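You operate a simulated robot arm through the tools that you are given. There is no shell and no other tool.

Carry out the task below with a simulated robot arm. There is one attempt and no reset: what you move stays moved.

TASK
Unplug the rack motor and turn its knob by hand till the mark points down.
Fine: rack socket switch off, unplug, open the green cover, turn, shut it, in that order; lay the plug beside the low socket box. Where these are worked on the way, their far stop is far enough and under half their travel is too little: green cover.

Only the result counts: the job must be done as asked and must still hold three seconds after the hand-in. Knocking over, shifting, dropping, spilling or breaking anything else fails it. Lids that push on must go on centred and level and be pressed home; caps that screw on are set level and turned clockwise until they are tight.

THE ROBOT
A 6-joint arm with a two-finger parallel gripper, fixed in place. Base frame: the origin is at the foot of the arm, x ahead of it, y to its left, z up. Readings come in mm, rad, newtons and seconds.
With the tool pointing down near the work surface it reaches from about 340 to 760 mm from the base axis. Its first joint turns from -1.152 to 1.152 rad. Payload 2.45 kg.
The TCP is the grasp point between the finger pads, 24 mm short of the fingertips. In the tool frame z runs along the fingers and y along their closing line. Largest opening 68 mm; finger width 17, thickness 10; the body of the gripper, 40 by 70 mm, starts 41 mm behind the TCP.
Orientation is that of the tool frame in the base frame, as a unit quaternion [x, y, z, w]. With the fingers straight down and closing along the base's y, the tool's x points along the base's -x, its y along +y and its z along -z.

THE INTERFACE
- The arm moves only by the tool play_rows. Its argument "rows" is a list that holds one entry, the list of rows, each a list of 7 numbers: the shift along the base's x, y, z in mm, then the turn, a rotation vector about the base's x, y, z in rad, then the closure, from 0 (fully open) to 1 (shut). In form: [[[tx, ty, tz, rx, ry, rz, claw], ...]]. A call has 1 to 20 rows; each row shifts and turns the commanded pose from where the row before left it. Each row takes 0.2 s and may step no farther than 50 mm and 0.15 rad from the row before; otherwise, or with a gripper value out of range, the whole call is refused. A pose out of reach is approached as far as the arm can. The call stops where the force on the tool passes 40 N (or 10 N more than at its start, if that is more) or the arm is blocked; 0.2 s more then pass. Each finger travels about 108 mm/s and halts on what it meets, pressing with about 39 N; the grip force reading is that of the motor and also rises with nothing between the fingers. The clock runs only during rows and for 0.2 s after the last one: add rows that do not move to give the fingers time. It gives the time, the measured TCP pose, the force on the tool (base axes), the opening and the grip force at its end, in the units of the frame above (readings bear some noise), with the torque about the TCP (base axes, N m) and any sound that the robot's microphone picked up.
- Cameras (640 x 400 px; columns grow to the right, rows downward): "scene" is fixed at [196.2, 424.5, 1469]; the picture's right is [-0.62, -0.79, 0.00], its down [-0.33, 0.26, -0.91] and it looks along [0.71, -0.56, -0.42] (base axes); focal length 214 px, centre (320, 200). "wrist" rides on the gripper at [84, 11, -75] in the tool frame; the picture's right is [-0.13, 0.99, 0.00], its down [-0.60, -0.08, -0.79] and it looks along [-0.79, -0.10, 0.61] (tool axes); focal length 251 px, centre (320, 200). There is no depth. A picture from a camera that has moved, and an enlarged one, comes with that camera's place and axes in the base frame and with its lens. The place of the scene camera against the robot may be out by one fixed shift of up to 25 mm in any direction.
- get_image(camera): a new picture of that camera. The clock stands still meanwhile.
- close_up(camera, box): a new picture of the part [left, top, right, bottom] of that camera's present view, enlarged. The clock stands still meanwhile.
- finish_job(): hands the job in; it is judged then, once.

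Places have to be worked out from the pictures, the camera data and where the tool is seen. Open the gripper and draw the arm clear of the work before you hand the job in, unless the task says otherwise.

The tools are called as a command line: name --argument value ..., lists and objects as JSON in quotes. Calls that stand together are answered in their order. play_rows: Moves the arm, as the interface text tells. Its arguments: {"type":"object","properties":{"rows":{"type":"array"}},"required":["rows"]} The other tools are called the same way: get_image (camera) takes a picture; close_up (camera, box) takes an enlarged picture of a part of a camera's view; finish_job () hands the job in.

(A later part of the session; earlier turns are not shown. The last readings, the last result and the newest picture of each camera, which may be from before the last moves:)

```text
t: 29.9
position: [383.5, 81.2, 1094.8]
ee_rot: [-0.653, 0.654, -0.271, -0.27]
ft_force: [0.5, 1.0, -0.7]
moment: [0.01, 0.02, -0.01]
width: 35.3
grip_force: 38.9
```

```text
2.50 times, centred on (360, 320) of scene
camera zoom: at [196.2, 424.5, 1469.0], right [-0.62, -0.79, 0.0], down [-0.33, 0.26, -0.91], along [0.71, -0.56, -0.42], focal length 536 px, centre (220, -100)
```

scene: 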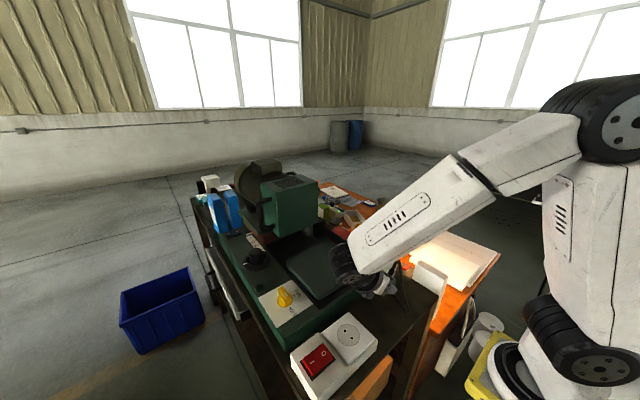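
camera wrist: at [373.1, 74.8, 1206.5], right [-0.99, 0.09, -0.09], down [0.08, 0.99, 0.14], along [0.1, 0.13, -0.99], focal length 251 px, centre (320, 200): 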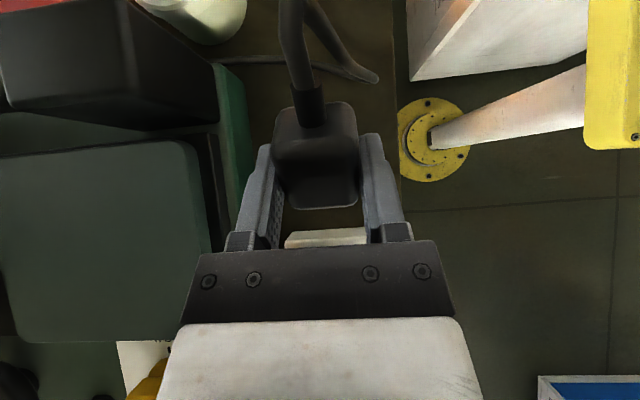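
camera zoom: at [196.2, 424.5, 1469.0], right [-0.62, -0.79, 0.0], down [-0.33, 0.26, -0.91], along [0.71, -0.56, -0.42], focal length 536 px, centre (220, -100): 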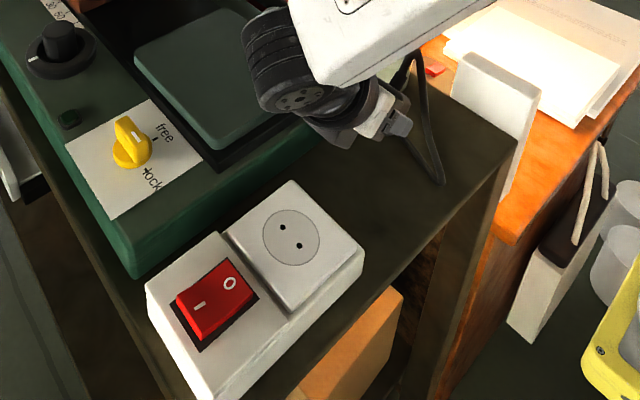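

The plug is tilted with its cord side up, and the arm clears the box. I'll lower it toward the bench.

play_rows --rows '[[[0, 0, -30, 0, 0, 0, 1], [0, 0, -30, 0, 0, 0, 1], [0, 0, -22, 0, 0, 0, 1], [0, 0, -5, 0, 0, 0, 1], [0, 0, -4, 0, 0, 0, 1], [0, 0, 0, 0, 0, 0, 1]]]'

get_image --camera "wrist"

close_up --camera "scene" --box '[300, 260, 440, 360]'

```text
t: 31.3
position: [384.9, 80.1, 1001.8]
ee_rot: [-0.653, 0.654, -0.27, -0.269]
ft_force: [0.3, 0.7, 0.8]
moment: [0.04, 0.01, 0.05]
width: 35.5
grip_force: 39.0
```

```text
taken
camera wrist: at [373.3, 74.8, 1115.1], right [-0.99, 0.09, -0.09], down [0.08, 0.99, 0.14], along [0.1, 0.13, -0.99], focal length 251 px, centre (320, 200)
```

wrist: 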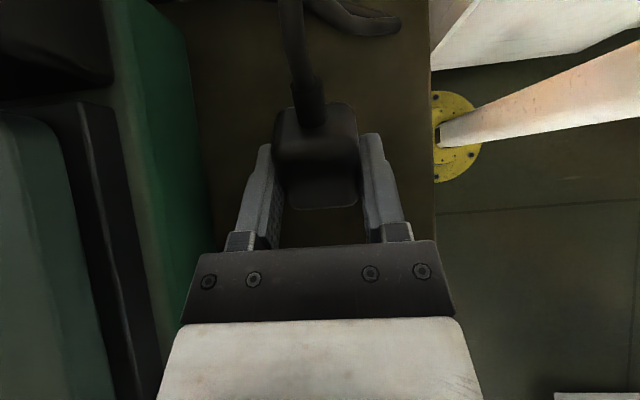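

```text
4.00 times, centred on (370, 310) of scene
camera zoom: at [196.2, 424.5, 1469.0], right [-0.62, -0.79, 0.0], down [-0.33, 0.26, -0.91], along [0.71, -0.56, -0.42], focal length 858 px, centre (120, -240)
```

zoom: 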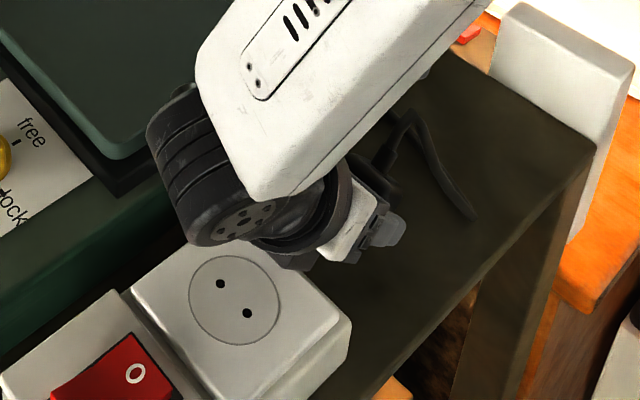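

There is no contact yet at TCP z 1002. I'll lower in 2 mm steps until it touches.

play_rows --rows '[[[0, 0, -2, 0, 0, 0, 1], [0, 0, -2, 0, 0, 0, 1], [0, 0, -2, 0, 0, 0, 1]]]'

```text
t: 32.0
position: [385.2, 80.0, 1000.6]
ee_rot: [0.653, -0.653, 0.272, 0.271]
ft_force: [-2.7, -4.1, 6.0]
moment: [0.43, 0.09, 0.21]
width: 35.3
grip_force: 38.8
stopped in row 3: the force on the tool passed its limit at 45 N (the readings are from after the stop); the commanded pose is now the measured one
```

Contact was made at TCP z of about 1000, so the plug is resting on the bench. I'll open the fingers gently to release it.

play_rows --rows '[[[0, 0, 0, 0, 0, 0, 0.44], [0, 0, 0, 0, 0, 0, 0.4], [0, 0, 0, 0, 0, 0, 0.3], [0, 0, 0, 0, 0, 0, 0.2]]]'

get_image --camera "wrist"

```text
t: 33.0
position: [386.0, 80.1, 1000.1]
ee_rot: [-0.653, 0.653, -0.272, -0.27]
ft_force: [-5.0, -9.0, 12.7]
moment: [0.82, 0.16, 0.45]
width: 54.7
grip_force: 0.0
```

```text
taken
camera wrist: at [373.4, 74.3, 1112.9], right [-0.99, 0.09, -0.09], down [0.08, 0.99, 0.13], along [0.1, 0.12, -0.99], focal length 251 px, centre (320, 200)
```

wrist: 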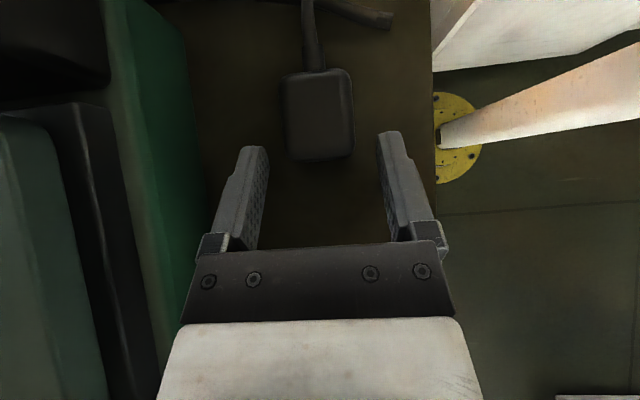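

The plug is released and lies on the bench, but residual force suggests the gripper body is resting on the socket box edge. I'll open fully, lift straight off and check.

play_rows --rows '[[[0, 0, 6, 0, 0, 0, 0.1], [0, 0, 10, 0, 0, 0, 0], [0, 0, 25, 0, 0, 0, 0], [0, 0, 40, 0, 0, 0, 0], [0, 0, 40, 0, 0, 0, 0], [0, 0, 0, 0, 0, 0, 0]]]'

get_image --camera "wrist"

close_up --camera "scene" --box '[280, 240, 440, 400]'

close_up --camera "wrist" --box '[240, 0, 440, 150]'

```text
t: 34.5
position: [385.7, 81.0, 1121.3]
ee_rot: [0.654, -0.653, 0.271, 0.269]
ft_force: [-0.5, -0.4, 0.1]
moment: [-0.01, -0.02, 0.0]
width: 67.9
grip_force: 0.0
```

```text
taken
camera wrist: at [373.9, 75.0, 1234.2], right [-0.99, 0.09, -0.09], down [0.08, 0.99, 0.13], along [0.1, 0.12, -0.99], focal length 251 px, centre (320, 200)
```

wrist: 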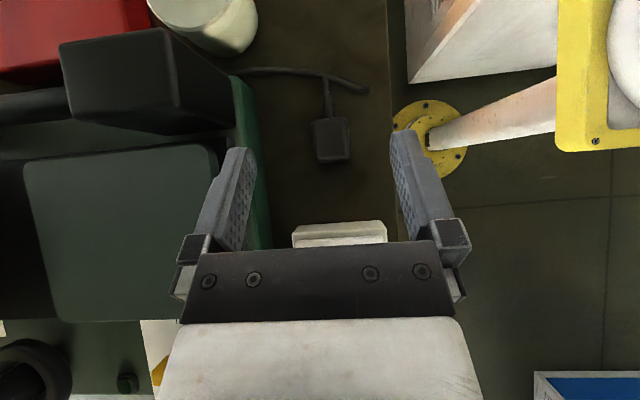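

```text
2.50 times, centred on (360, 320) of scene
camera zoom: at [196.2, 424.5, 1469.0], right [-0.62, -0.79, 0.0], down [-0.33, 0.26, -0.91], along [0.71, -0.56, -0.42], focal length 536 px, centre (220, -100)
```

zoom: 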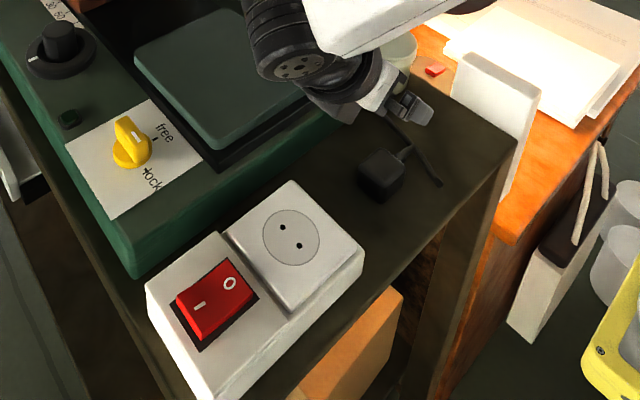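

```text
2.67 times, centred on (340, 75) of wrist
camera zoom: at [373.9, 75.0, 1234.2], right [-0.99, 0.09, -0.09], down [0.08, 0.99, 0.13], along [0.1, 0.12, -0.99], focal length 670 px, centre (267, 533)
```

zoom: 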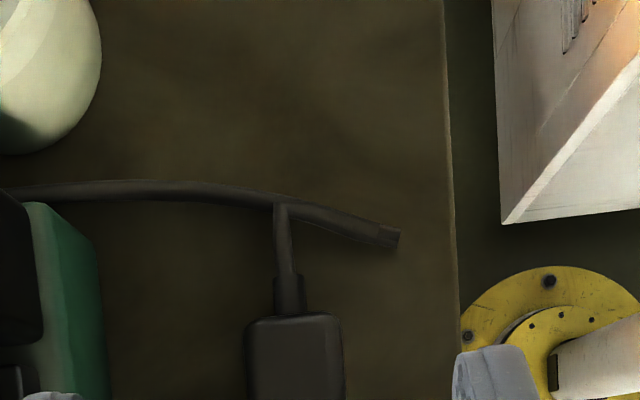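

The socket box looks unmoved. The plug lies at about (384,47), which is farther from the box than I'd like. I'll untilt and look at it from the −y side to judge its pose.

play_rows --rows '[[[0, -20, 0, 0.131, 0, 0, 0], [0, -20, 0, 0.131, 0, 0, 0], [0, -20, 0, 0.131, 0, 0, 0], [0, -20, 0, 0.131, 0, 0, 0], [0, -20, 0, 0.131, 0, 0, 0], [0, -20, 0, 0.131, 0, 0, 0], [0, 0, 0, 0, 0, 0, 0]]]'

get_image --camera "wrist"

close_up --camera "wrist" --box '[240, 20, 440, 145]'

close_up --camera "scene" --box '[340, 270, 420, 330]'

```text
t: 36.0
position: [385.3, -39.4, 1121.5]
ee_rot: [-0.706, 0.708, -0.001, 0.002]
ft_force: [-0.5, -0.3, 0.4]
moment: [0.0, 0.0, 0.01]
width: 68.1
grip_force: 0.1
```

```text
taken
camera wrist: at [373.6, -123.1, 1196.5], right [-0.99, 0.13, 0.0], down [0.08, 0.6, 0.79], along [0.11, 0.79, -0.61], focal length 251 px, centre (320, 200)
```

wrist: 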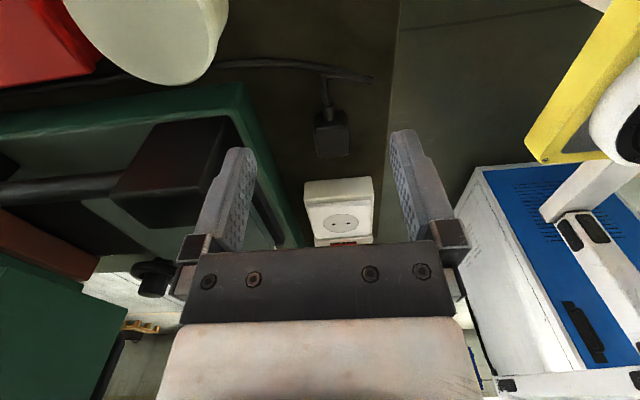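

```text
3.20 times, centred on (340, 82) of wrist
camera zoom: at [373.6, -123.1, 1196.5], right [-0.99, 0.13, 0.0], down [0.08, 0.6, 0.79], along [0.11, 0.79, -0.61], focal length 805 px, centre (256, 576)
```

zoom: 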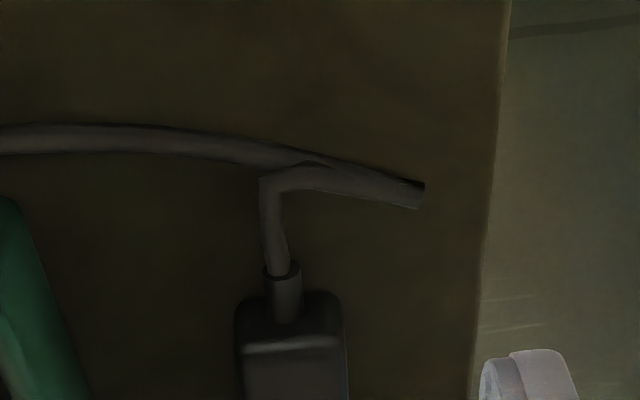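

```text
6.67 times, centred on (380, 300) of scene
camera zoom: at [196.2, 424.5, 1469.0], right [-0.62, -0.79, 0.0], down [-0.33, 0.26, -0.91], along [0.71, -0.56, -0.42], focal length 1430 px, centre (-80, -467)
```

zoom: 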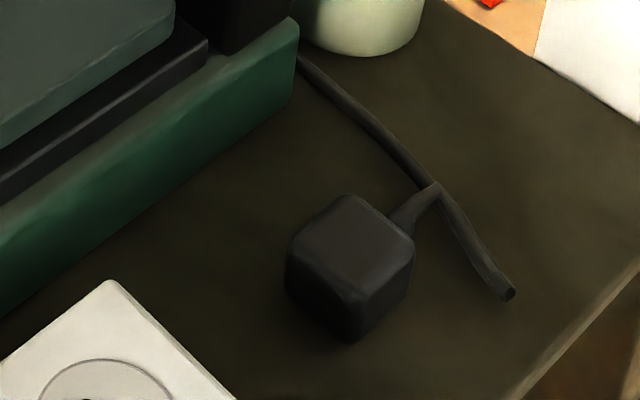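

The plug rests upright with its body flat on the bench (top z about 990), centred near (384,49). I'll regrasp it and move it closer to the box.

play_rows --rows '[[[0, 44, 0, 0, 0, 0, 0], [-1, 44, 0, 0, 0, 0, 0], [0, 0, -45, 0, 0, 0, 0], [0, 0, -45, 0, 0, 0, 0], [0, 0, -20, 0, 0, 0, 0], [0, 0, -14, 0, 0, 0, 0], [0, 0, 0, 0, 0, 0, 0]]]'

get_image --camera "wrist"

```text
t: 37.6
position: [384.1, 49.2, 997.9]
ee_rot: [-0.707, 0.708, -0.001, 0.0]
ft_force: [0.5, 0.1, -0.2]
moment: [0.02, -0.03, -0.01]
width: 68.0
grip_force: 0.0
```

```text
taken
camera wrist: at [372.2, -35.2, 1072.5], right [-0.99, 0.13, 0.0], down [0.08, 0.6, 0.79], along [0.1, 0.79, -0.61], focal length 251 px, centre (320, 200)
```

wrist: 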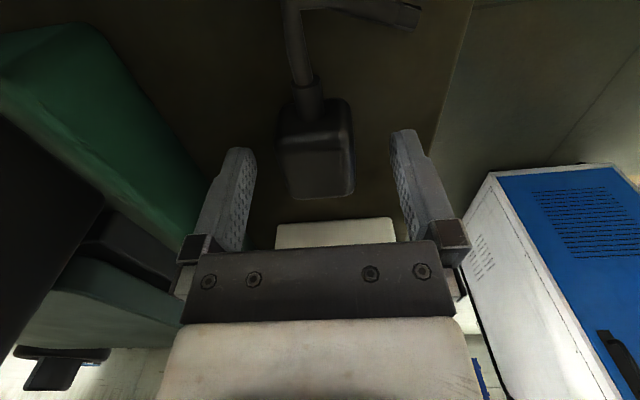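

The plug is centred between the fingers. I'll lower 4 mm, close, lift, carry +45 mm in y, and set it down again.

play_rows --rows '[[[0, 0, -4, 0, 0, 0, 0], [0, 0, 0, 0, 0, 0, 1], [0, 0, 0, 0, 0, 0, 1], [0, 0, 0, 0, 0, 0, 1], [0, 0, 0, 0, 0, 0, 1]]]'

```text
t: 38.9
position: [384.4, 48.1, 994.7]
ee_rot: [-0.706, 0.708, 0.0, 0.001]
ft_force: [-0.2, -0.6, 0.0]
moment: [-0.02, -0.01, -0.01]
width: 35.5
grip_force: 38.5
```

The grip is firm at 35.5 mm. I'll lift 15 mm, shift toward the box and lower until just above the bench.

play_rows --rows '[[[0, 0, 15, 0, 0, 0, 1], [0, 23, 0, 0, 0, 0, 1], [0, 23, 0, 0, 0, 0, 1], [0, 0, 0, 0, 0, 0, 1], [0, 0, -8, 0, 0, 0, 1], [0, 0, -6, 0, 0, 0, 1], [0, 0, 0, 0, 0, 0, 1]]]'

get_image --camera "wrist"

```text
t: 40.5
position: [384.1, 93.4, 993.6]
ee_rot: [-0.705, 0.709, 0.0, 0.001]
ft_force: [0.6, 0.0, -1.1]
moment: [0.01, 0.02, -0.01]
width: 35.3
grip_force: 39.4
```

```text
taken
camera wrist: at [372.4, 10.3, 1069.2], right [-0.99, 0.13, 0.0], down [0.08, 0.6, 0.79], along [0.1, 0.79, -0.61], focal length 251 px, centre (320, 200)
```

wrist: 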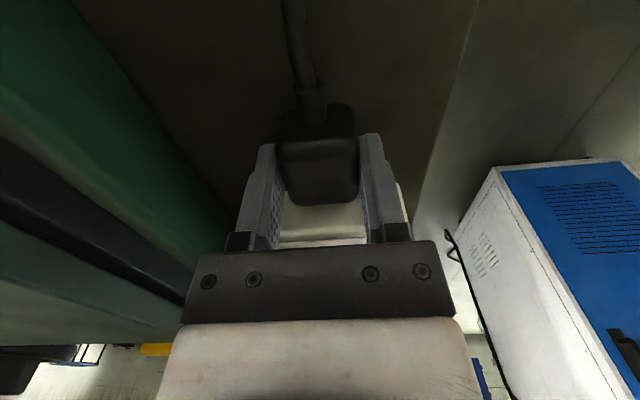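

The plug is at y≈94, roughly 20 mm from the box side and right at bench height. I'll release and lift away.

play_rows --rows '[[[0, 0, 0, 0, 0, 0, 0.44], [0, 0, 0, 0, 0, 0, 0.4], [0, 0, 0, 0, 0, 0, 0.2], [0, 0, 0, 0, 0, 0, 0], [0, 0, 0, 0, 0, 0, 0], [0, 0, 30, 0, 0, 0, 0], [0, 0, 45, 0, 0, 0, 0], [0, -40, 45, 0, 0, 0, 0], [0, -40, 0, 0, 0, 0, 0], [0, -20, 0, 0, 0, 0, 0], [0, 0, 0, 0, 0, 0, 0]]]'

get_image --camera "wrist"

close_up --camera "scene" --box '[280, 250, 440, 390]'

```text
refused: row 8 steps farther than a row can; nothing moved
```

```text
taken
camera wrist: at [372.4, 10.3, 1069.2], right [-0.99, 0.13, 0.0], down [0.08, 0.6, 0.79], along [0.1, 0.79, -0.61], focal length 251 px, centre (320, 200)
```

wrist: 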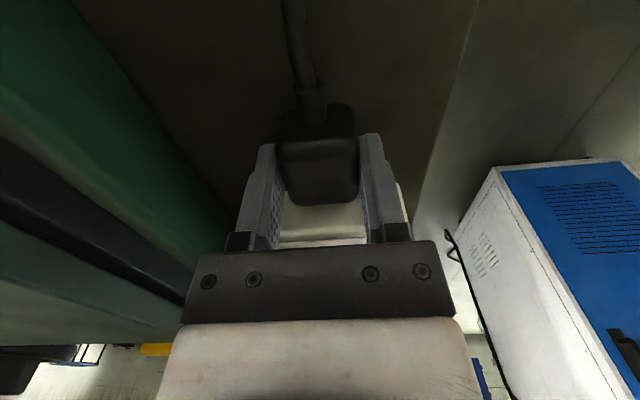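

```text
2.86 times, centred on (360, 320) of scene
camera zoom: at [196.2, 424.5, 1469.0], right [-0.62, -0.79, 0.0], down [-0.33, 0.26, -0.91], along [0.71, -0.56, -0.42], focal length 613 px, centre (206, -143)
```

zoom: 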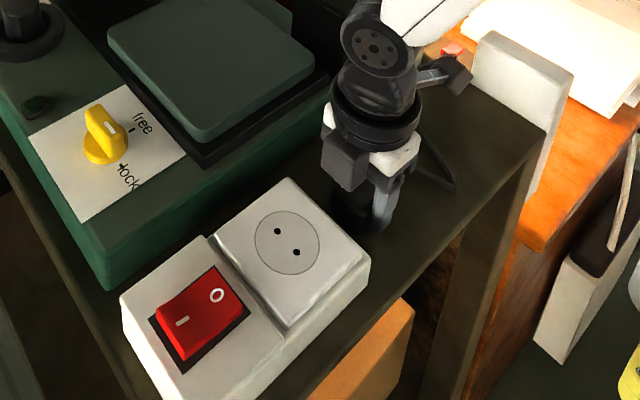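

The call was refused because one diagonal step was too long, and nothing moved. I'll repeat the release with shorter steps.

play_rows --rows '[[[0, 0, 0, 0, 0, 0, 0.44], [0, 0, 0, 0, 0, 0, 0.4], [0, 0, 0, 0, 0, 0, 0.2], [0, 0, 0, 0, 0, 0, 0], [0, 0, 0, 0, 0, 0, 0], [0, 0, 30, 0, 0, 0, 0], [0, 0, 45, 0, 0, 0, 0], [0, 0, 45, 0, 0, 0, 0], [0, -40, 0, 0, 0, 0, 0], [0, -40, 0, 0, 0, 0, 0], [0, -20, 0, 0, 0, 0, 0], [0, 0, 0, 0, 0, 0, 0]]]'

get_image --camera "wrist"

close_up --camera "scene" --box '[280, 250, 440, 390]'

```text
t: 43.0
position: [384.8, -5.9, 1114.1]
ee_rot: [-0.706, 0.708, 0.0, 0.001]
ft_force: [-0.8, -0.2, 0.4]
moment: [0.01, 0.0, 0.01]
width: 68.0
grip_force: 0.0
```

```text
taken
camera wrist: at [372.8, -89.1, 1188.8], right [-0.99, 0.13, 0.0], down [0.08, 0.6, 0.79], along [0.1, 0.79, -0.61], focal length 251 px, centre (320, 200)
```

wrist: 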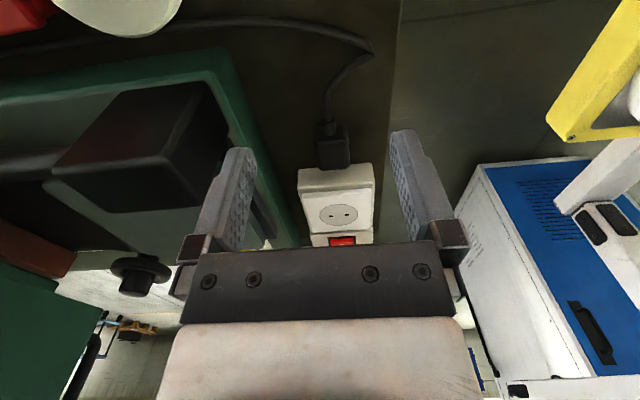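

```text
2.86 times, centred on (360, 320) of scene
camera zoom: at [196.2, 424.5, 1469.0], right [-0.62, -0.79, 0.0], down [-0.33, 0.26, -0.91], along [0.71, -0.56, -0.42], focal length 613 px, centre (206, -143)
```

zoom: 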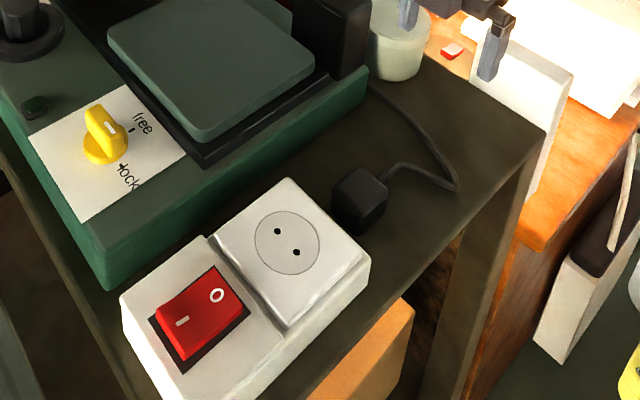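

The plug now lies beside the box. From the views I place the cover at about x 670–762, y 48–195, z 1111–1258, the hinge near (760,42), and a vertical handle bar near (701,233). I'll raise the arm, turn the wrist back, and check the yellow knob's state on the way, since a free carriage could slide when I pull.

play_rows --rows '[[[0, 0, 44, 0, 0, 0, 0], [0, 0, 44, 0, 0, 0, 0], [0, 0, 44, 0, 0, 0, 0], [0, 0, 44, 0, 0, 0, 0], [0, 0, 40, 0, 0, 0, 0], [8.7, 22.3, 0, 0, 0, -0.1428, 0], [8.7, 22.3, 0, 0, 0, -0.1428, 0], [8.7, 22.3, 0, 0, 0, -0.1428, 0], [8.7, 22.3, 0, 0, 0, -0.1428, 0], [8.7, 22.3, 0, 0, 0, -0.1428, 0], [8.7, 22.3, 0, 0, 0, -0.1428, 0], [8.7, 22.3, 0, 0, 0, -0.1428, 0], [8.7, 22.3, 0, 0, 0, -0.1428, 0], [8.7, 22.3, 0, 0, 0, -0.1428, 0], [8.7, 22.3, 0, 0, 0, -0.1428, 0], [8.7, 22.3, 0, 0, 0, -0.1428, 0], [0, 0, 0, 0, 0, 0, 0]]]'

get_image --camera "wrist"

close_up --camera "wrist" --box '[270, 0, 370, 62]'

close_up --camera "scene" --box '[255, 275, 315, 320]'

close_up --camera "wrist" --box '[220, 100, 420, 245]'

```text
t: 46.6
position: [481.8, 241.2, 1330.2]
ee_rot: [0.001, 1.0, -0.001, -0.001]
ft_force: [-0.6, 0.2, 0.9]
moment: [0.0, -0.02, 0.0]
width: 68.0
grip_force: 0.0
```

```text
taken
camera wrist: at [396.4, 252.4, 1405.3], right [0.13, 0.99, 0.0], down [0.6, -0.08, 0.79], along [0.79, -0.11, -0.61], focal length 251 px, centre (320, 200)
```

wrist: 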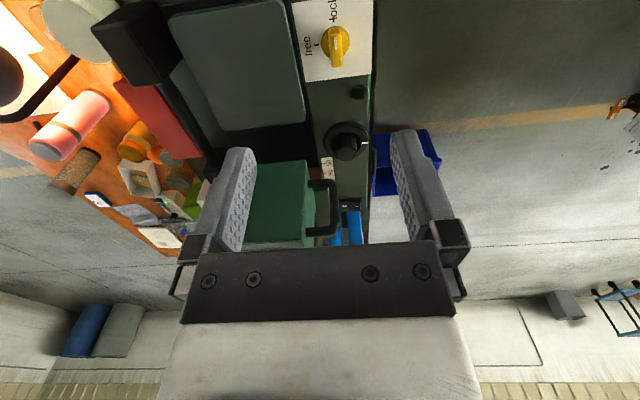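

```text
6.40 times, centred on (320, 31) of wrist
camera zoom: at [396.4, 252.4, 1405.3], right [0.13, 0.99, 0.0], down [0.6, -0.08, 0.79], along [0.79, -0.11, -0.61], focal length 1609 px, centre (320, 1282)
```

zoom: 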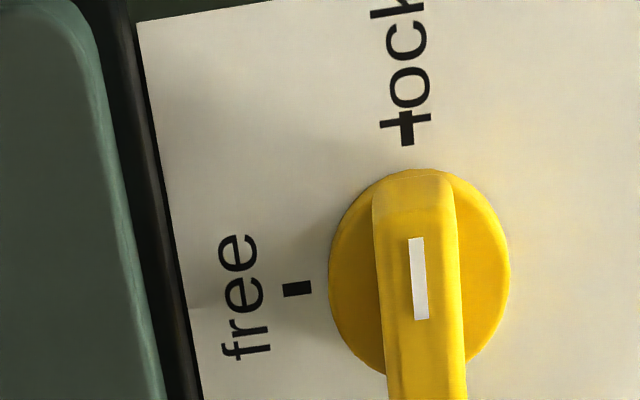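

```text
8.89 times, centred on (285, 298) of scene
camera zoom: at [196.2, 424.5, 1469.0], right [-0.62, -0.79, 0.0], down [-0.33, 0.26, -0.91], along [0.71, -0.56, -0.42], focal length 1906 px, centre (631, -667)
```

zoom: 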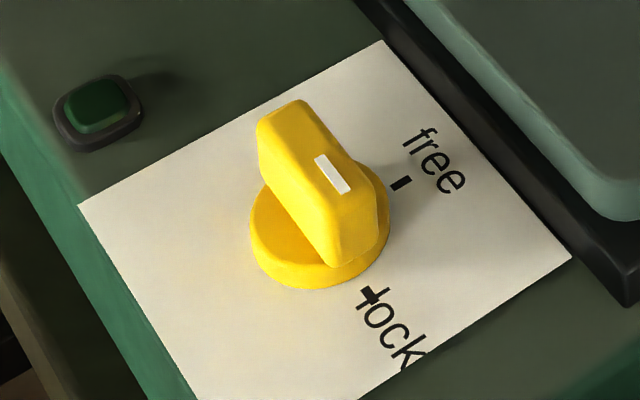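

```text
2.76 times, centred on (320, 172) of wrist
camera zoom: at [396.4, 252.4, 1405.3], right [0.13, 0.99, 0.0], down [0.6, -0.08, 0.79], along [0.79, -0.11, -0.61], focal length 694 px, centre (320, 276)
```

zoom: 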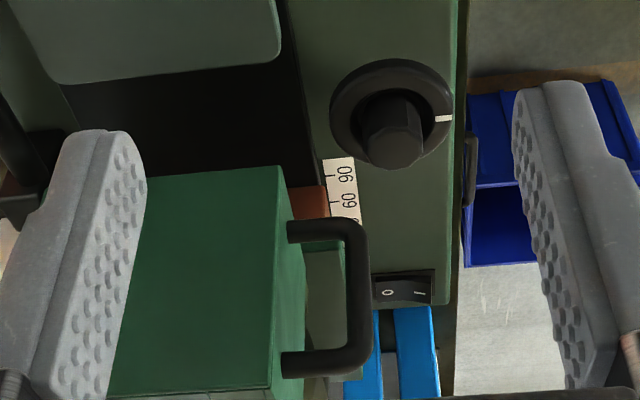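

The yellow knob's mark points to "lock", so I'll leave it alone. The handle bar triangulates to about (702,233,1140–1225). I'll move above it with the wrist at −90° so the fingers close along x, staying at z 1330.

play_rows --rows '[[[20, -0.7, 0, 0, 0, -0.1428, 0], [20, -0.7, 0, 0, 0, -0.1428, 0], [20, -0.7, 0, 0, 0, -0.1428, 0], [20, -0.7, 0, 0, 0, -0.1428, 0], [20, -0.7, 0, 0, 0, -0.1428, 0], [20, -0.7, 0, 0, 0, -0.1428, 0], [20, -0.7, 0, 0, 0, -0.1428, 0], [20, -0.7, 0, 0, 0, -0.1428, 0], [20, -0.7, 0, 0, 0, -0.1428, 0], [20, -0.7, 0, 0, 0, -0.1428, 0], [20, -0.7, 0, 0, 0, -0.1428, 0], [0, 0, 0, 0, 0, 0, 0]]]'

get_image --camera "wrist"

get_image --camera "scene"

```text
t: 49.2
position: [651.4, 210.5, 1298.8]
ee_rot: [0.708, 0.706, -0.001, -0.001]
ft_force: [-1.1, 0.0, 1.4]
moment: [-0.01, 0.03, 0.02]
width: 67.9
grip_force: 0.1
out of reach, approached as far as the arm can: row 8, 9, 10, 11
```

```text
taken
camera wrist: at [661.9, 295.8, 1373.2], right [0.99, -0.13, 0.0], down [-0.08, -0.6, 0.79], along [-0.11, -0.79, -0.61], focal length 251 px, centre (320, 200)
```

wrist: 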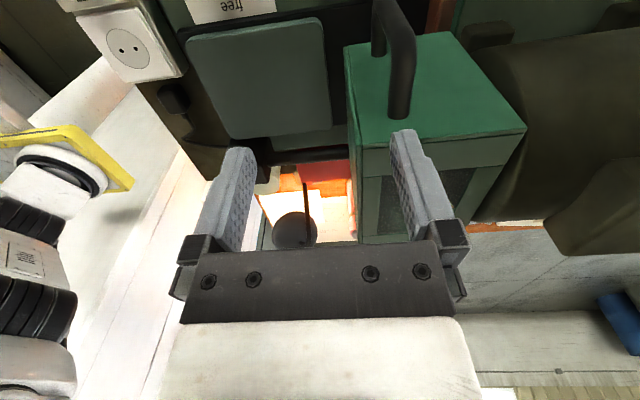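

```text
taken
```

scene: 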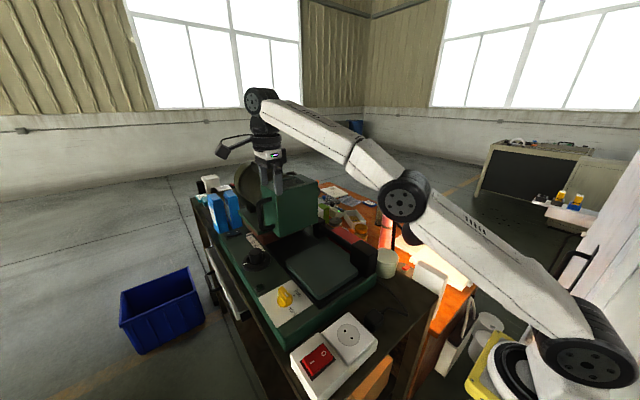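

With the tool vertical, reach stops at about (651,210) at this height. I'll tilt the fingers outward by 0.3 rad to gain reach and move above the handle.

play_rows --rows '[[[0, 5, 0, 0, -0.15, 0, 0], [0, 5, 0, 0, -0.15, 0, 0], [12, 4, 0, 0, 0, 0, 0], [12, 4, 0, 0, 0, 0, 0], [13, 4, 0, 0, 0, 0, 0], [13, 0, 0, 0, 0, 0, 0], [0, 0, 0, 0, 0, 0, 0]]]'

get_image --camera "wrist"

close_up --camera "scene" --box '[190, 120, 350, 260]'

```text
t: 50.9
position: [699.7, 233.5, 1298.1]
ee_rot: [0.7, 0.699, 0.104, 0.105]
ft_force: [0.7, 0.1, -0.2]
moment: [0.01, -0.03, 0.02]
width: 68.0
grip_force: 0.0
```

```text
taken
camera wrist: at [688.3, 318.1, 1372.6], right [0.95, -0.13, 0.29], down [-0.31, -0.6, 0.74], along [0.08, -0.79, -0.61], focal length 251 px, centre (320, 200)
```

wrist: 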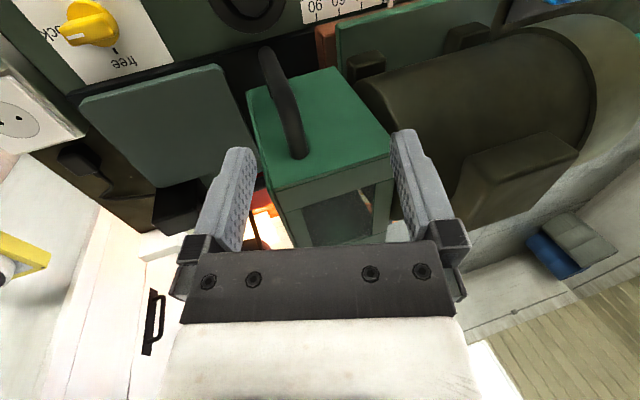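

```text
2.86 times, centred on (270, 190) of scene
camera zoom: at [196.2, 424.5, 1469.0], right [-0.62, -0.79, 0.0], down [-0.33, 0.26, -0.91], along [0.71, -0.56, -0.42], focal length 613 px, centre (463, 229)
```

zoom: 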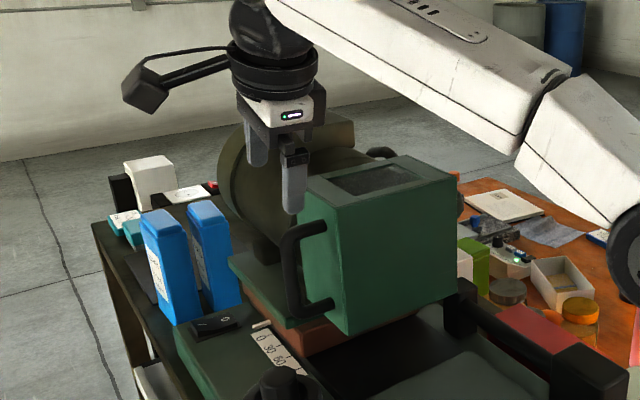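

My estimate of the handle (bar at about (701,233), z 1140–1233) matches the picture. I'll descend so the open fingers straddle the bar along x.

play_rows --rows '[[[1, 0, -30, 0, 0, 0, 0], [0, 0, -30, 0, 0, 0, 0], [0, 0, -20, 0, 0, 0, 0], [0, 0, -10, 0, 0, 0, 0], [0, 0, -5, 0, 0, 0, 0], [0, 0, 0, 0, 0, 0, 0]]]'

get_image --camera "wrist"

close_up --camera "scene" --box '[210, 140, 330, 250]'

```text
t: 52.2
position: [701.3, 233.5, 1204.2]
ee_rot: [0.7, 0.699, 0.105, 0.106]
ft_force: [-0.3, -0.3, 0.2]
moment: [0.01, 0.01, -0.03]
width: 67.9
grip_force: 0.0
```

```text
taken
camera wrist: at [689.8, 318.3, 1278.1], right [0.95, -0.13, 0.29], down [-0.31, -0.6, 0.74], along [0.08, -0.79, -0.61], focal length 251 px, centre (320, 200)
```

wrist: 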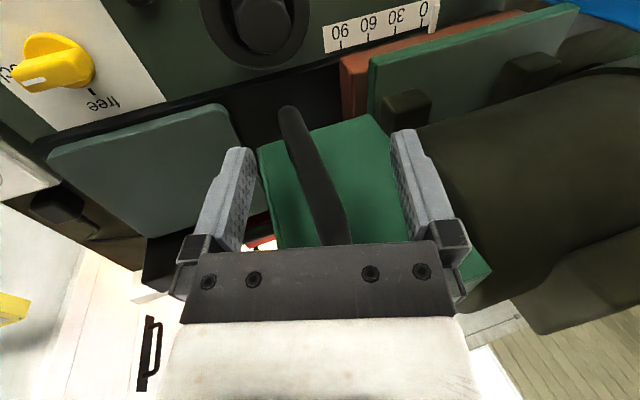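

```text
3.64 times, centred on (270, 195) of scene
camera zoom: at [196.2, 424.5, 1469.0], right [-0.62, -0.79, 0.0], down [-0.33, 0.26, -0.91], along [0.71, -0.56, -0.42], focal length 780 px, centre (502, 218)
```

zoom: 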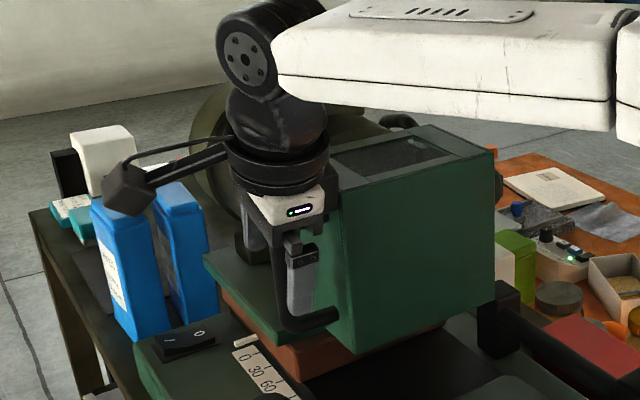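

The bar passes cleanly between the fingers. I'll cage it at about 30 mm opening and start pulling along an arc around the hinge, turning the wrist with it.

play_rows --rows '[[[0, 0, 0, 0, 0, 0, 0.56], [0, 0, 0, 0, 0, 0, 0.56], [0, 0, 0, 0, 0, 0, 0.56], [-7.9, -2.5, 0, 0, 0, 0.042, 0.56], [-7.9, -3.2, 0, 0, 0, 0.042, 0.56], [-8, -3.5, 0, 0, 0, 0.0436, 0.56], [-7.9, -3.7, 0, 0, 0, 0.0436, 0.56], [0, 0, 0, 0, 0, 0, 0.56]]]'

get_image --camera "wrist"

close_up --camera "scene" --box '[210, 140, 330, 250]'

```text
t: 54.0
position: [669.7, 221.8, 1203.3]
ee_rot: [0.637, 0.756, 0.113, 0.095]
ft_force: [0.5, 0.7, 0.2]
moment: [0.02, 0.0, 0.0]
width: 29.9
grip_force: 0.1
```

```text
taken
camera wrist: at [643.8, 301.9, 1278.0], right [0.96, 0.03, 0.29], down [-0.2, -0.65, 0.74], along [0.21, -0.76, -0.61], focal length 251 px, centre (320, 200)
```

wrist: 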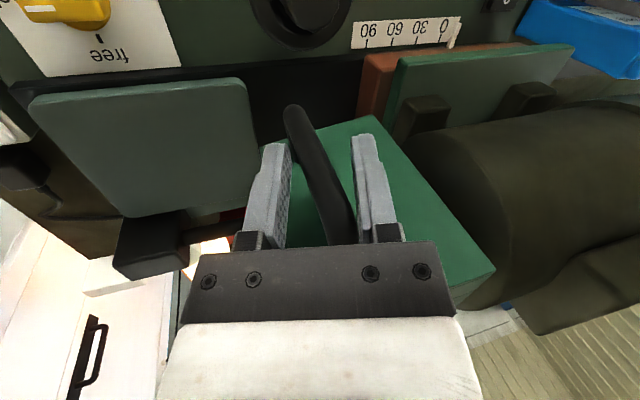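

```text
3.64 times, centred on (270, 195) of scene
camera zoom: at [196.2, 424.5, 1469.0], right [-0.62, -0.79, 0.0], down [-0.33, 0.26, -0.91], along [0.71, -0.56, -0.42], focal length 780 px, centre (502, 218)
```

zoom: 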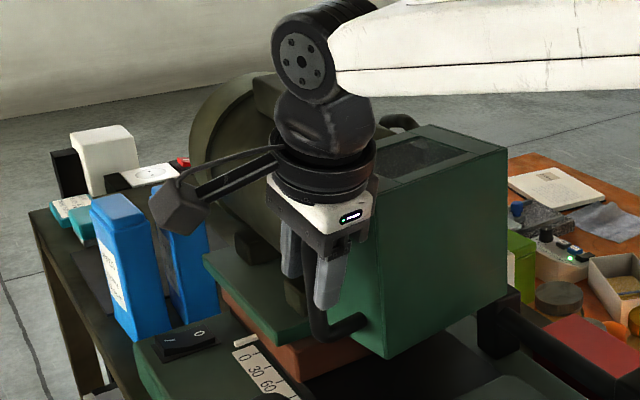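

The cover is swinging open with almost no force and the carriage pointer still reads 0. I'll continue along the arc.

play_rows --rows '[[[-15.2, -8.6, 0, 0, 0, 0.0873, 0.56], [-14.4, -9.9, 0, 0, 0, 0.0873, 0.56], [-13.4, -11.1, 0, 0, 0, 0.0873, 0.56], [-12.5, -12.2, 0, 0, 0, 0.0873, 0.56], [0, 0, 0, 0, 0, 0, 0.56]]]'

get_image --camera "wrist"

close_up --camera "scene" --box '[210, 140, 330, 250]'

```text
t: 55.2
position: [614.7, 179.4, 1203.7]
ee_rot: [0.496, 0.856, 0.128, 0.074]
ft_force: [0.1, -0.6, 0.4]
moment: [-0.02, 0.03, 0.02]
width: 29.7
grip_force: 0.0
```

```text
taken
camera wrist: at [562.5, 246.7, 1277.7], right [0.89, 0.36, 0.29], down [0.03, -0.68, 0.74], along [0.46, -0.64, -0.61], focal length 251 px, centre (320, 200)
```

wrist: 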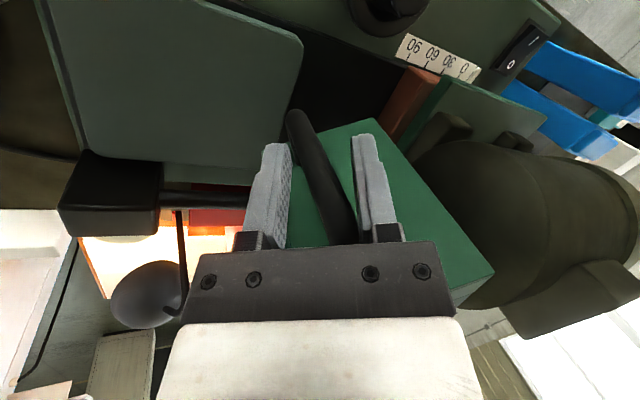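

```text
3.64 times, centred on (270, 195) of scene
camera zoom: at [196.2, 424.5, 1469.0], right [-0.62, -0.79, 0.0], down [-0.33, 0.26, -0.91], along [0.71, -0.56, -0.42], focal length 780 px, centre (502, 218)
```

zoom: 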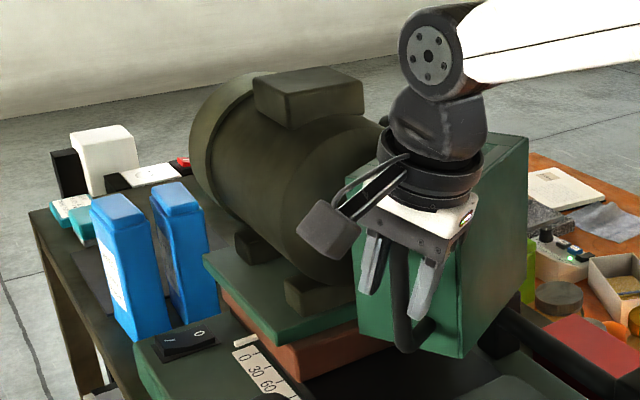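

The cover follows with the bar still centred in the cage. I'll continue to about 70° of opening.

play_rows --rows '[[[-11.3, -13.3, 0, 0, 0, 0.0873, 0.56], [-10.1, -14.2, 0, 0, 0, 0.0873, 0.56], [-8.9, -15.0, 0, 0, 0, 0.0873, 0.56], [-7.5, -15.8, 0, 0, 0, 0.0873, 0.56], [-6.1, -16.3, 0, 0, 0, 0.0873, 0.56], [-4.7, -16.8, 0, 0, 0, 0.0873, 0.56], [-3.2, -17.2, 0, 0, 0, 0.0873, 0.56], [-1.6, -17.3, 0, 0, 0, 0.0873, 0.56], [0, 0, 0, 0, 0, 0, 0.56]]]'

get_image --camera "wrist"

close_up --camera "scene" --box '[210, 130, 370, 250]'

```text
t: 57.2
position: [560.0, 53.0, 1203.2]
ee_rot: [0.172, 0.974, 0.146, 0.026]
ft_force: [-0.5, -0.2, 0.3]
moment: [0.01, 0.0, 0.0]
width: 29.9
grip_force: 0.0
```

```text
taken
camera wrist: at [477.1, 71.3, 1277.7], right [0.45, 0.85, 0.29], down [0.46, -0.5, 0.74], along [0.77, -0.2, -0.61], focal length 251 px, centre (320, 200)
```

wrist: 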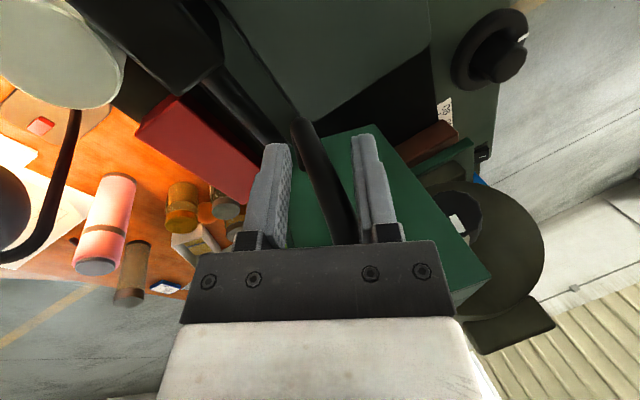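

```text
3.33 times, centred on (290, 190) of scene
camera zoom: at [196.2, 424.5, 1469.0], right [-0.62, -0.79, 0.0], down [-0.33, 0.26, -0.91], along [0.71, -0.56, -0.42], focal length 715 px, centre (420, 233)
```

zoom: 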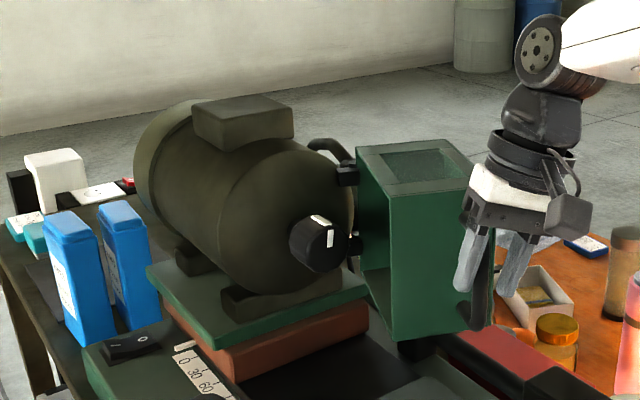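

The motor's black knob with a white mark pointing up is now visible on the motor face. I'll keep opening the cover toward its far stop.

play_rows --rows '[[[-0.2, -17.5, 0, 0, 0, 0.0873, 0.56], [1.4, -17.4, 0, 0, 0, 0.0873, 0.56], [2.9, -17.2, 0, 0, 0, 0.0873, 0.56], [4.3, -16.9, 0, 0, 0, 0.0873, 0.56], [5.9, -16.4, 0, 0, 0, 0.0873, 0.56], [0, 0, 0, 0, 0, 0, 0.56]]]'

get_image --camera "wrist"

close_up --camera "scene" --box '[210, 130, 370, 250]'

```text
t: 58.6
position: [575.9, -34.3, 1202.6]
ee_rot: [-0.041, 0.988, 0.148, -0.006]
ft_force: [0.1, 0.2, 0.3]
moment: [0.02, 0.04, 0.01]
width: 30.1
grip_force: 0.0
```

```text
taken
camera wrist: at [492.5, -50.8, 1278.2], right [0.05, 0.96, 0.29], down [0.63, -0.26, 0.73], along [0.78, 0.15, -0.61], focal length 251 px, centre (320, 200)
```

wrist: 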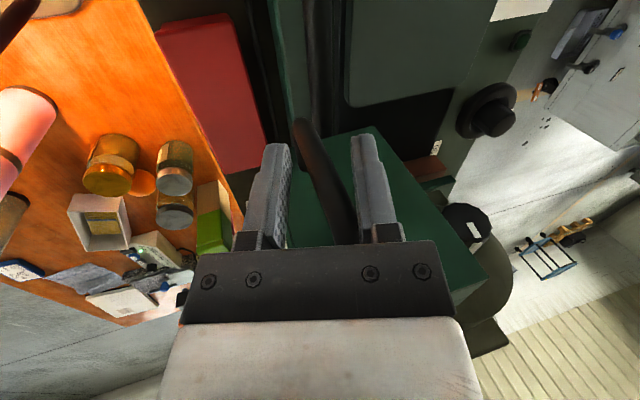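

```text
3.33 times, centred on (290, 190) of scene
camera zoom: at [196.2, 424.5, 1469.0], right [-0.62, -0.79, 0.0], down [-0.33, 0.26, -0.91], along [0.71, -0.56, -0.42], focal length 715 px, centre (420, 233)
```

zoom: 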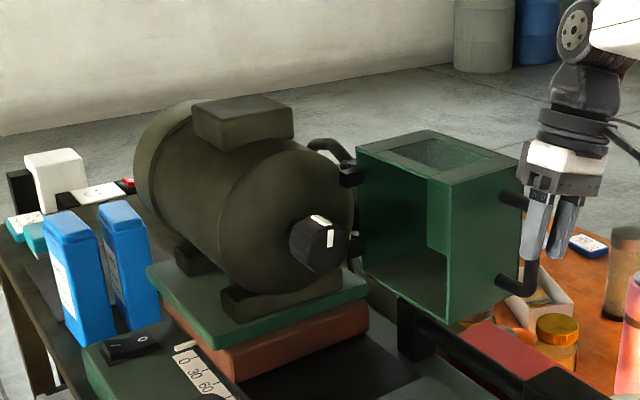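

The cover is about 95° open with still no resistance. I'll continue toward the stop.

play_rows --rows '[[[7.2, -15.9, 0, 0, 0, 0.0873, 0.56], [8.6, -15.2, 0, 0, 0, 0.0873, 0.56], [9.9, -14.4, 0, 0, 0, 0.0873, 0.56], [0, 0, 0, 0, 0, 0, 0.56]]]'

get_image --camera "wrist"

close_up --camera "scene" --box '[210, 130, 370, 250]'

```text
t: 59.5
position: [593.7, -68.7, 1202.1]
ee_rot: [-0.167, 0.973, 0.153, -0.036]
ft_force: [-21.9, 16.4, 8.2]
moment: [-0.07, -0.49, 0.48]
width: 49.1
grip_force: 12.2
stopped in row 3: the force on the tool passed its limit at 51 N (the readings are from after the stop); the commanded pose is now the measured one
```

```text
taken
camera wrist: at [518.5, -107.7, 1278.2], right [-0.19, 0.93, 0.31], down [0.69, -0.1, 0.72], along [0.7, 0.35, -0.63], focal length 251 px, centre (320, 200)
```

wrist: 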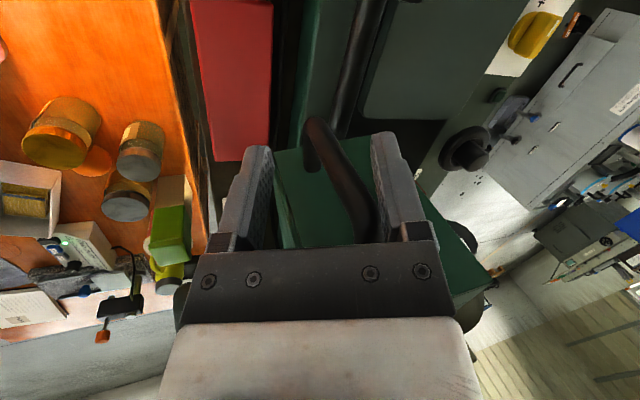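

```text
3.33 times, centred on (290, 190) of scene
camera zoom: at [195.2, 425.1, 1469.0], right [-0.62, -0.79, 0.0], down [-0.33, 0.26, -0.91], along [0.71, -0.56, -0.42], focal length 715 px, centre (420, 233)
```

zoom: 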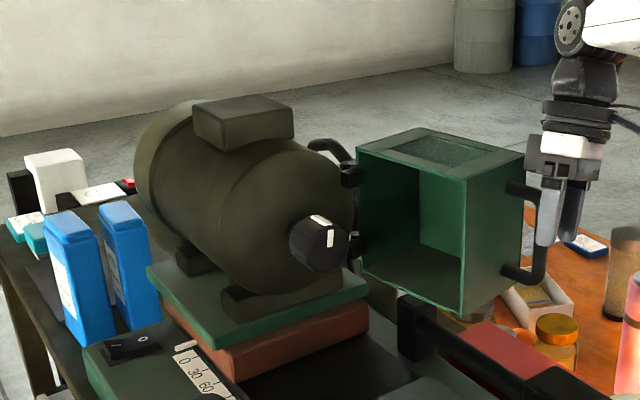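

The cover reached its far stop (51 N, about 105° open). I'll back off slightly, open the fingers and lift straight up off the handle.

play_rows --rows '[[[-4, 6, 0, 0, 0, -0.03, 0.4], [-3, 4, 0, 0, 0, -0.02, 0.2], [0, 0, 0, 0, 0, 0, 0], [0, 0, 0, 0, 0, 0, 0]]]'

get_image --camera "wrist"

```text
t: 60.5
position: [588.6, -62.0, 1201.0]
ee_rot: [-0.139, 0.978, 0.152, -0.03]
ft_force: [-0.3, 1.2, -0.4]
moment: [0.02, -0.03, 0.03]
width: 68.1
grip_force: 0.2
```

```text
taken
camera wrist: at [511.4, -96.4, 1276.7], right [-0.14, 0.94, 0.3], down [0.68, -0.13, 0.72], along [0.72, 0.3, -0.62], focal length 251 px, centre (320, 200)
```

wrist: 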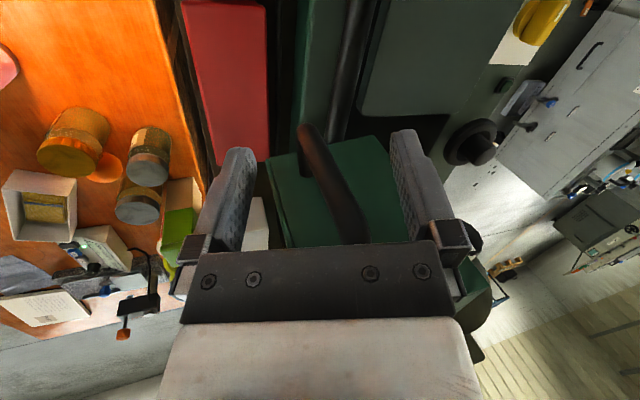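

The fingers are free of the bar. I'll lift straight up above the cover, then straighten the wrist and back off to look at the motor knob from the front.

play_rows --rows '[[[0, 0, 40, 0, 0, 0, 0], [0, 0, 40, 0, 0, 0, 0], [0, 0, 40, 0, 0, 0, 0], [-13, 20, 0, 0, 0, -0.14, 0], [-13, 20, 0, 0, 0, -0.14, 0], [-13, 20, 0, -0.1033, 0, 0, 0], [-13, 20, 0, -0.1033, 0, 0, 0], [-13, 20, 0, -0.1033, 0, 0, 0], [-13, 20, 0, 0, -0.14, 0, 0], [-13, 20, 0, 0, -0.14, 0, 0], [-13, 20, 0, 0, -0.14, 0, 0], [-13, 20, 0, 0, -0.14, 0, 0], [0, 0, 0, 0, 0, 0, 0]]]'

get_image --camera "wrist"

close_up --camera "wrist" --box '[220, 100, 420, 245]'

close_up --camera "scene" --box '[220, 150, 340, 240]'

```text
t: 63.2
position: [470.8, 118.7, 1320.0]
ee_rot: [0.0, 0.963, 0.001, 0.269]
ft_force: [0.4, 0.8, -0.7]
moment: [-0.01, -0.01, 0.01]
width: 67.7
grip_force: 0.0
```

```text
taken
camera wrist: at [359.1, 130.1, 1341.2], right [0.11, 0.99, 0.07], down [0.11, -0.08, 0.99], along [0.99, -0.1, -0.11], focal length 251 px, centre (320, 200)
```

wrist: 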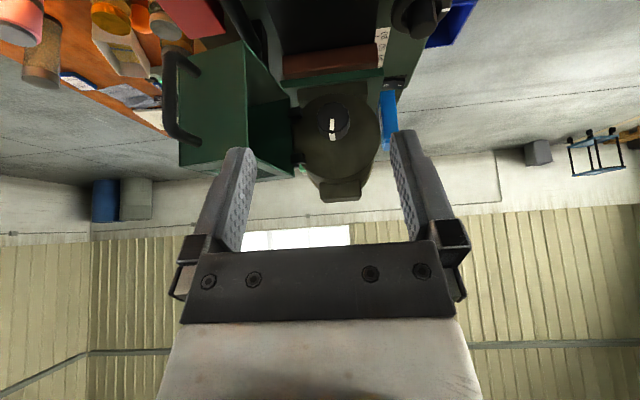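

```text
2.76 times, centred on (320, 172) of wrist
camera zoom: at [359.1, 130.1, 1341.2], right [0.11, 0.99, 0.07], down [0.11, -0.08, 0.99], along [0.99, -0.1, -0.11], focal length 694 px, centre (320, 276)
```

zoom: 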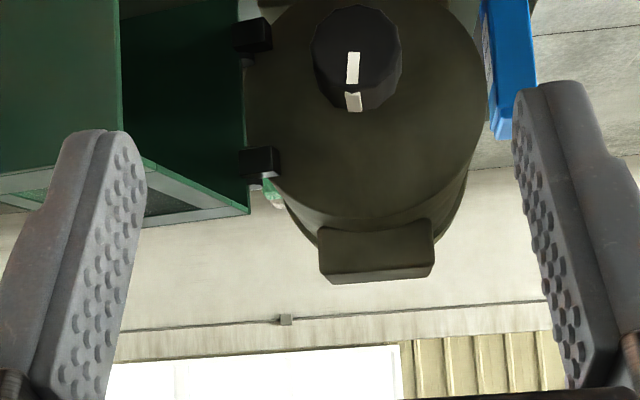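

```text
4.44 times, centred on (280, 195) of scene
camera zoom: at [196.2, 424.5, 1469.0], right [-0.62, -0.79, 0.0], down [-0.33, 0.26, -0.91], along [0.71, -0.56, -0.42], focal length 953 px, centre (498, 222)
```

zoom: 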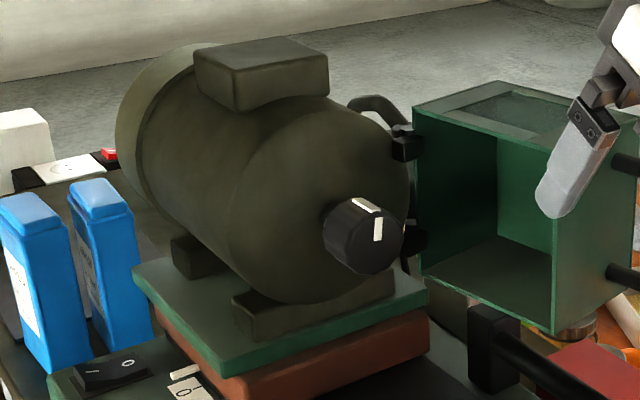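

The motor knob's face centre triangulates to about (721,120.5,1177), diameter about 46 mm, with its mark pointing up. I'll check the clearance around and below the knob more closely.

close_up --camera "wrist" --box '[240, 20, 420, 130]'

close_up --camera "scene" --box '[220, 180, 340, 260]'

```text
3.56 times, centred on (330, 75) of wrist
camera zoom: at [359.1, 130.1, 1341.2], right [0.11, 0.99, 0.07], down [0.11, -0.08, 0.99], along [0.99, -0.1, -0.11], focal length 894 px, centre (284, 644)
```

zoom: 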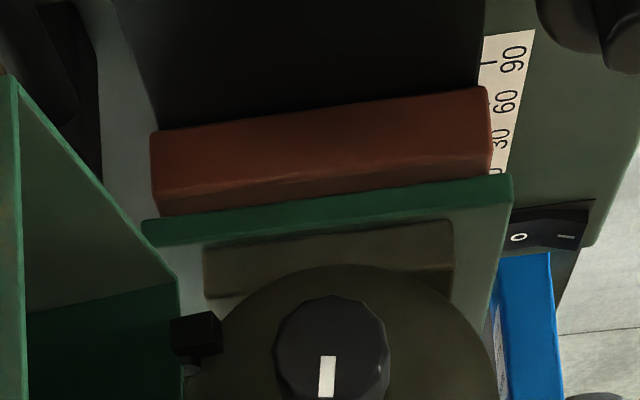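

```text
5.00 times, centred on (280, 220) of scene
camera zoom: at [196.2, 424.5, 1469.0], right [-0.62, -0.79, 0.0], down [-0.33, 0.26, -0.91], along [0.71, -0.56, -0.42], focal length 1072 px, centre (520, 100)
```

zoom: 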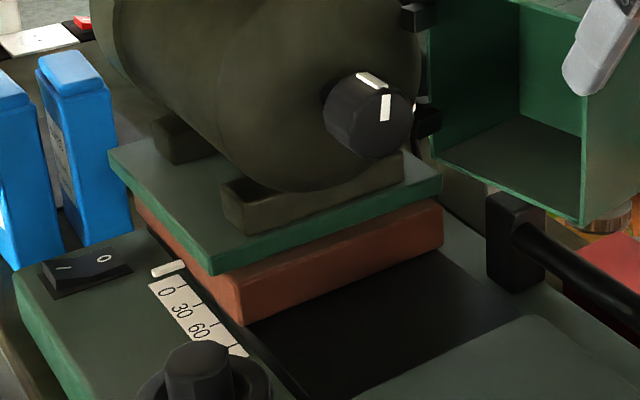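

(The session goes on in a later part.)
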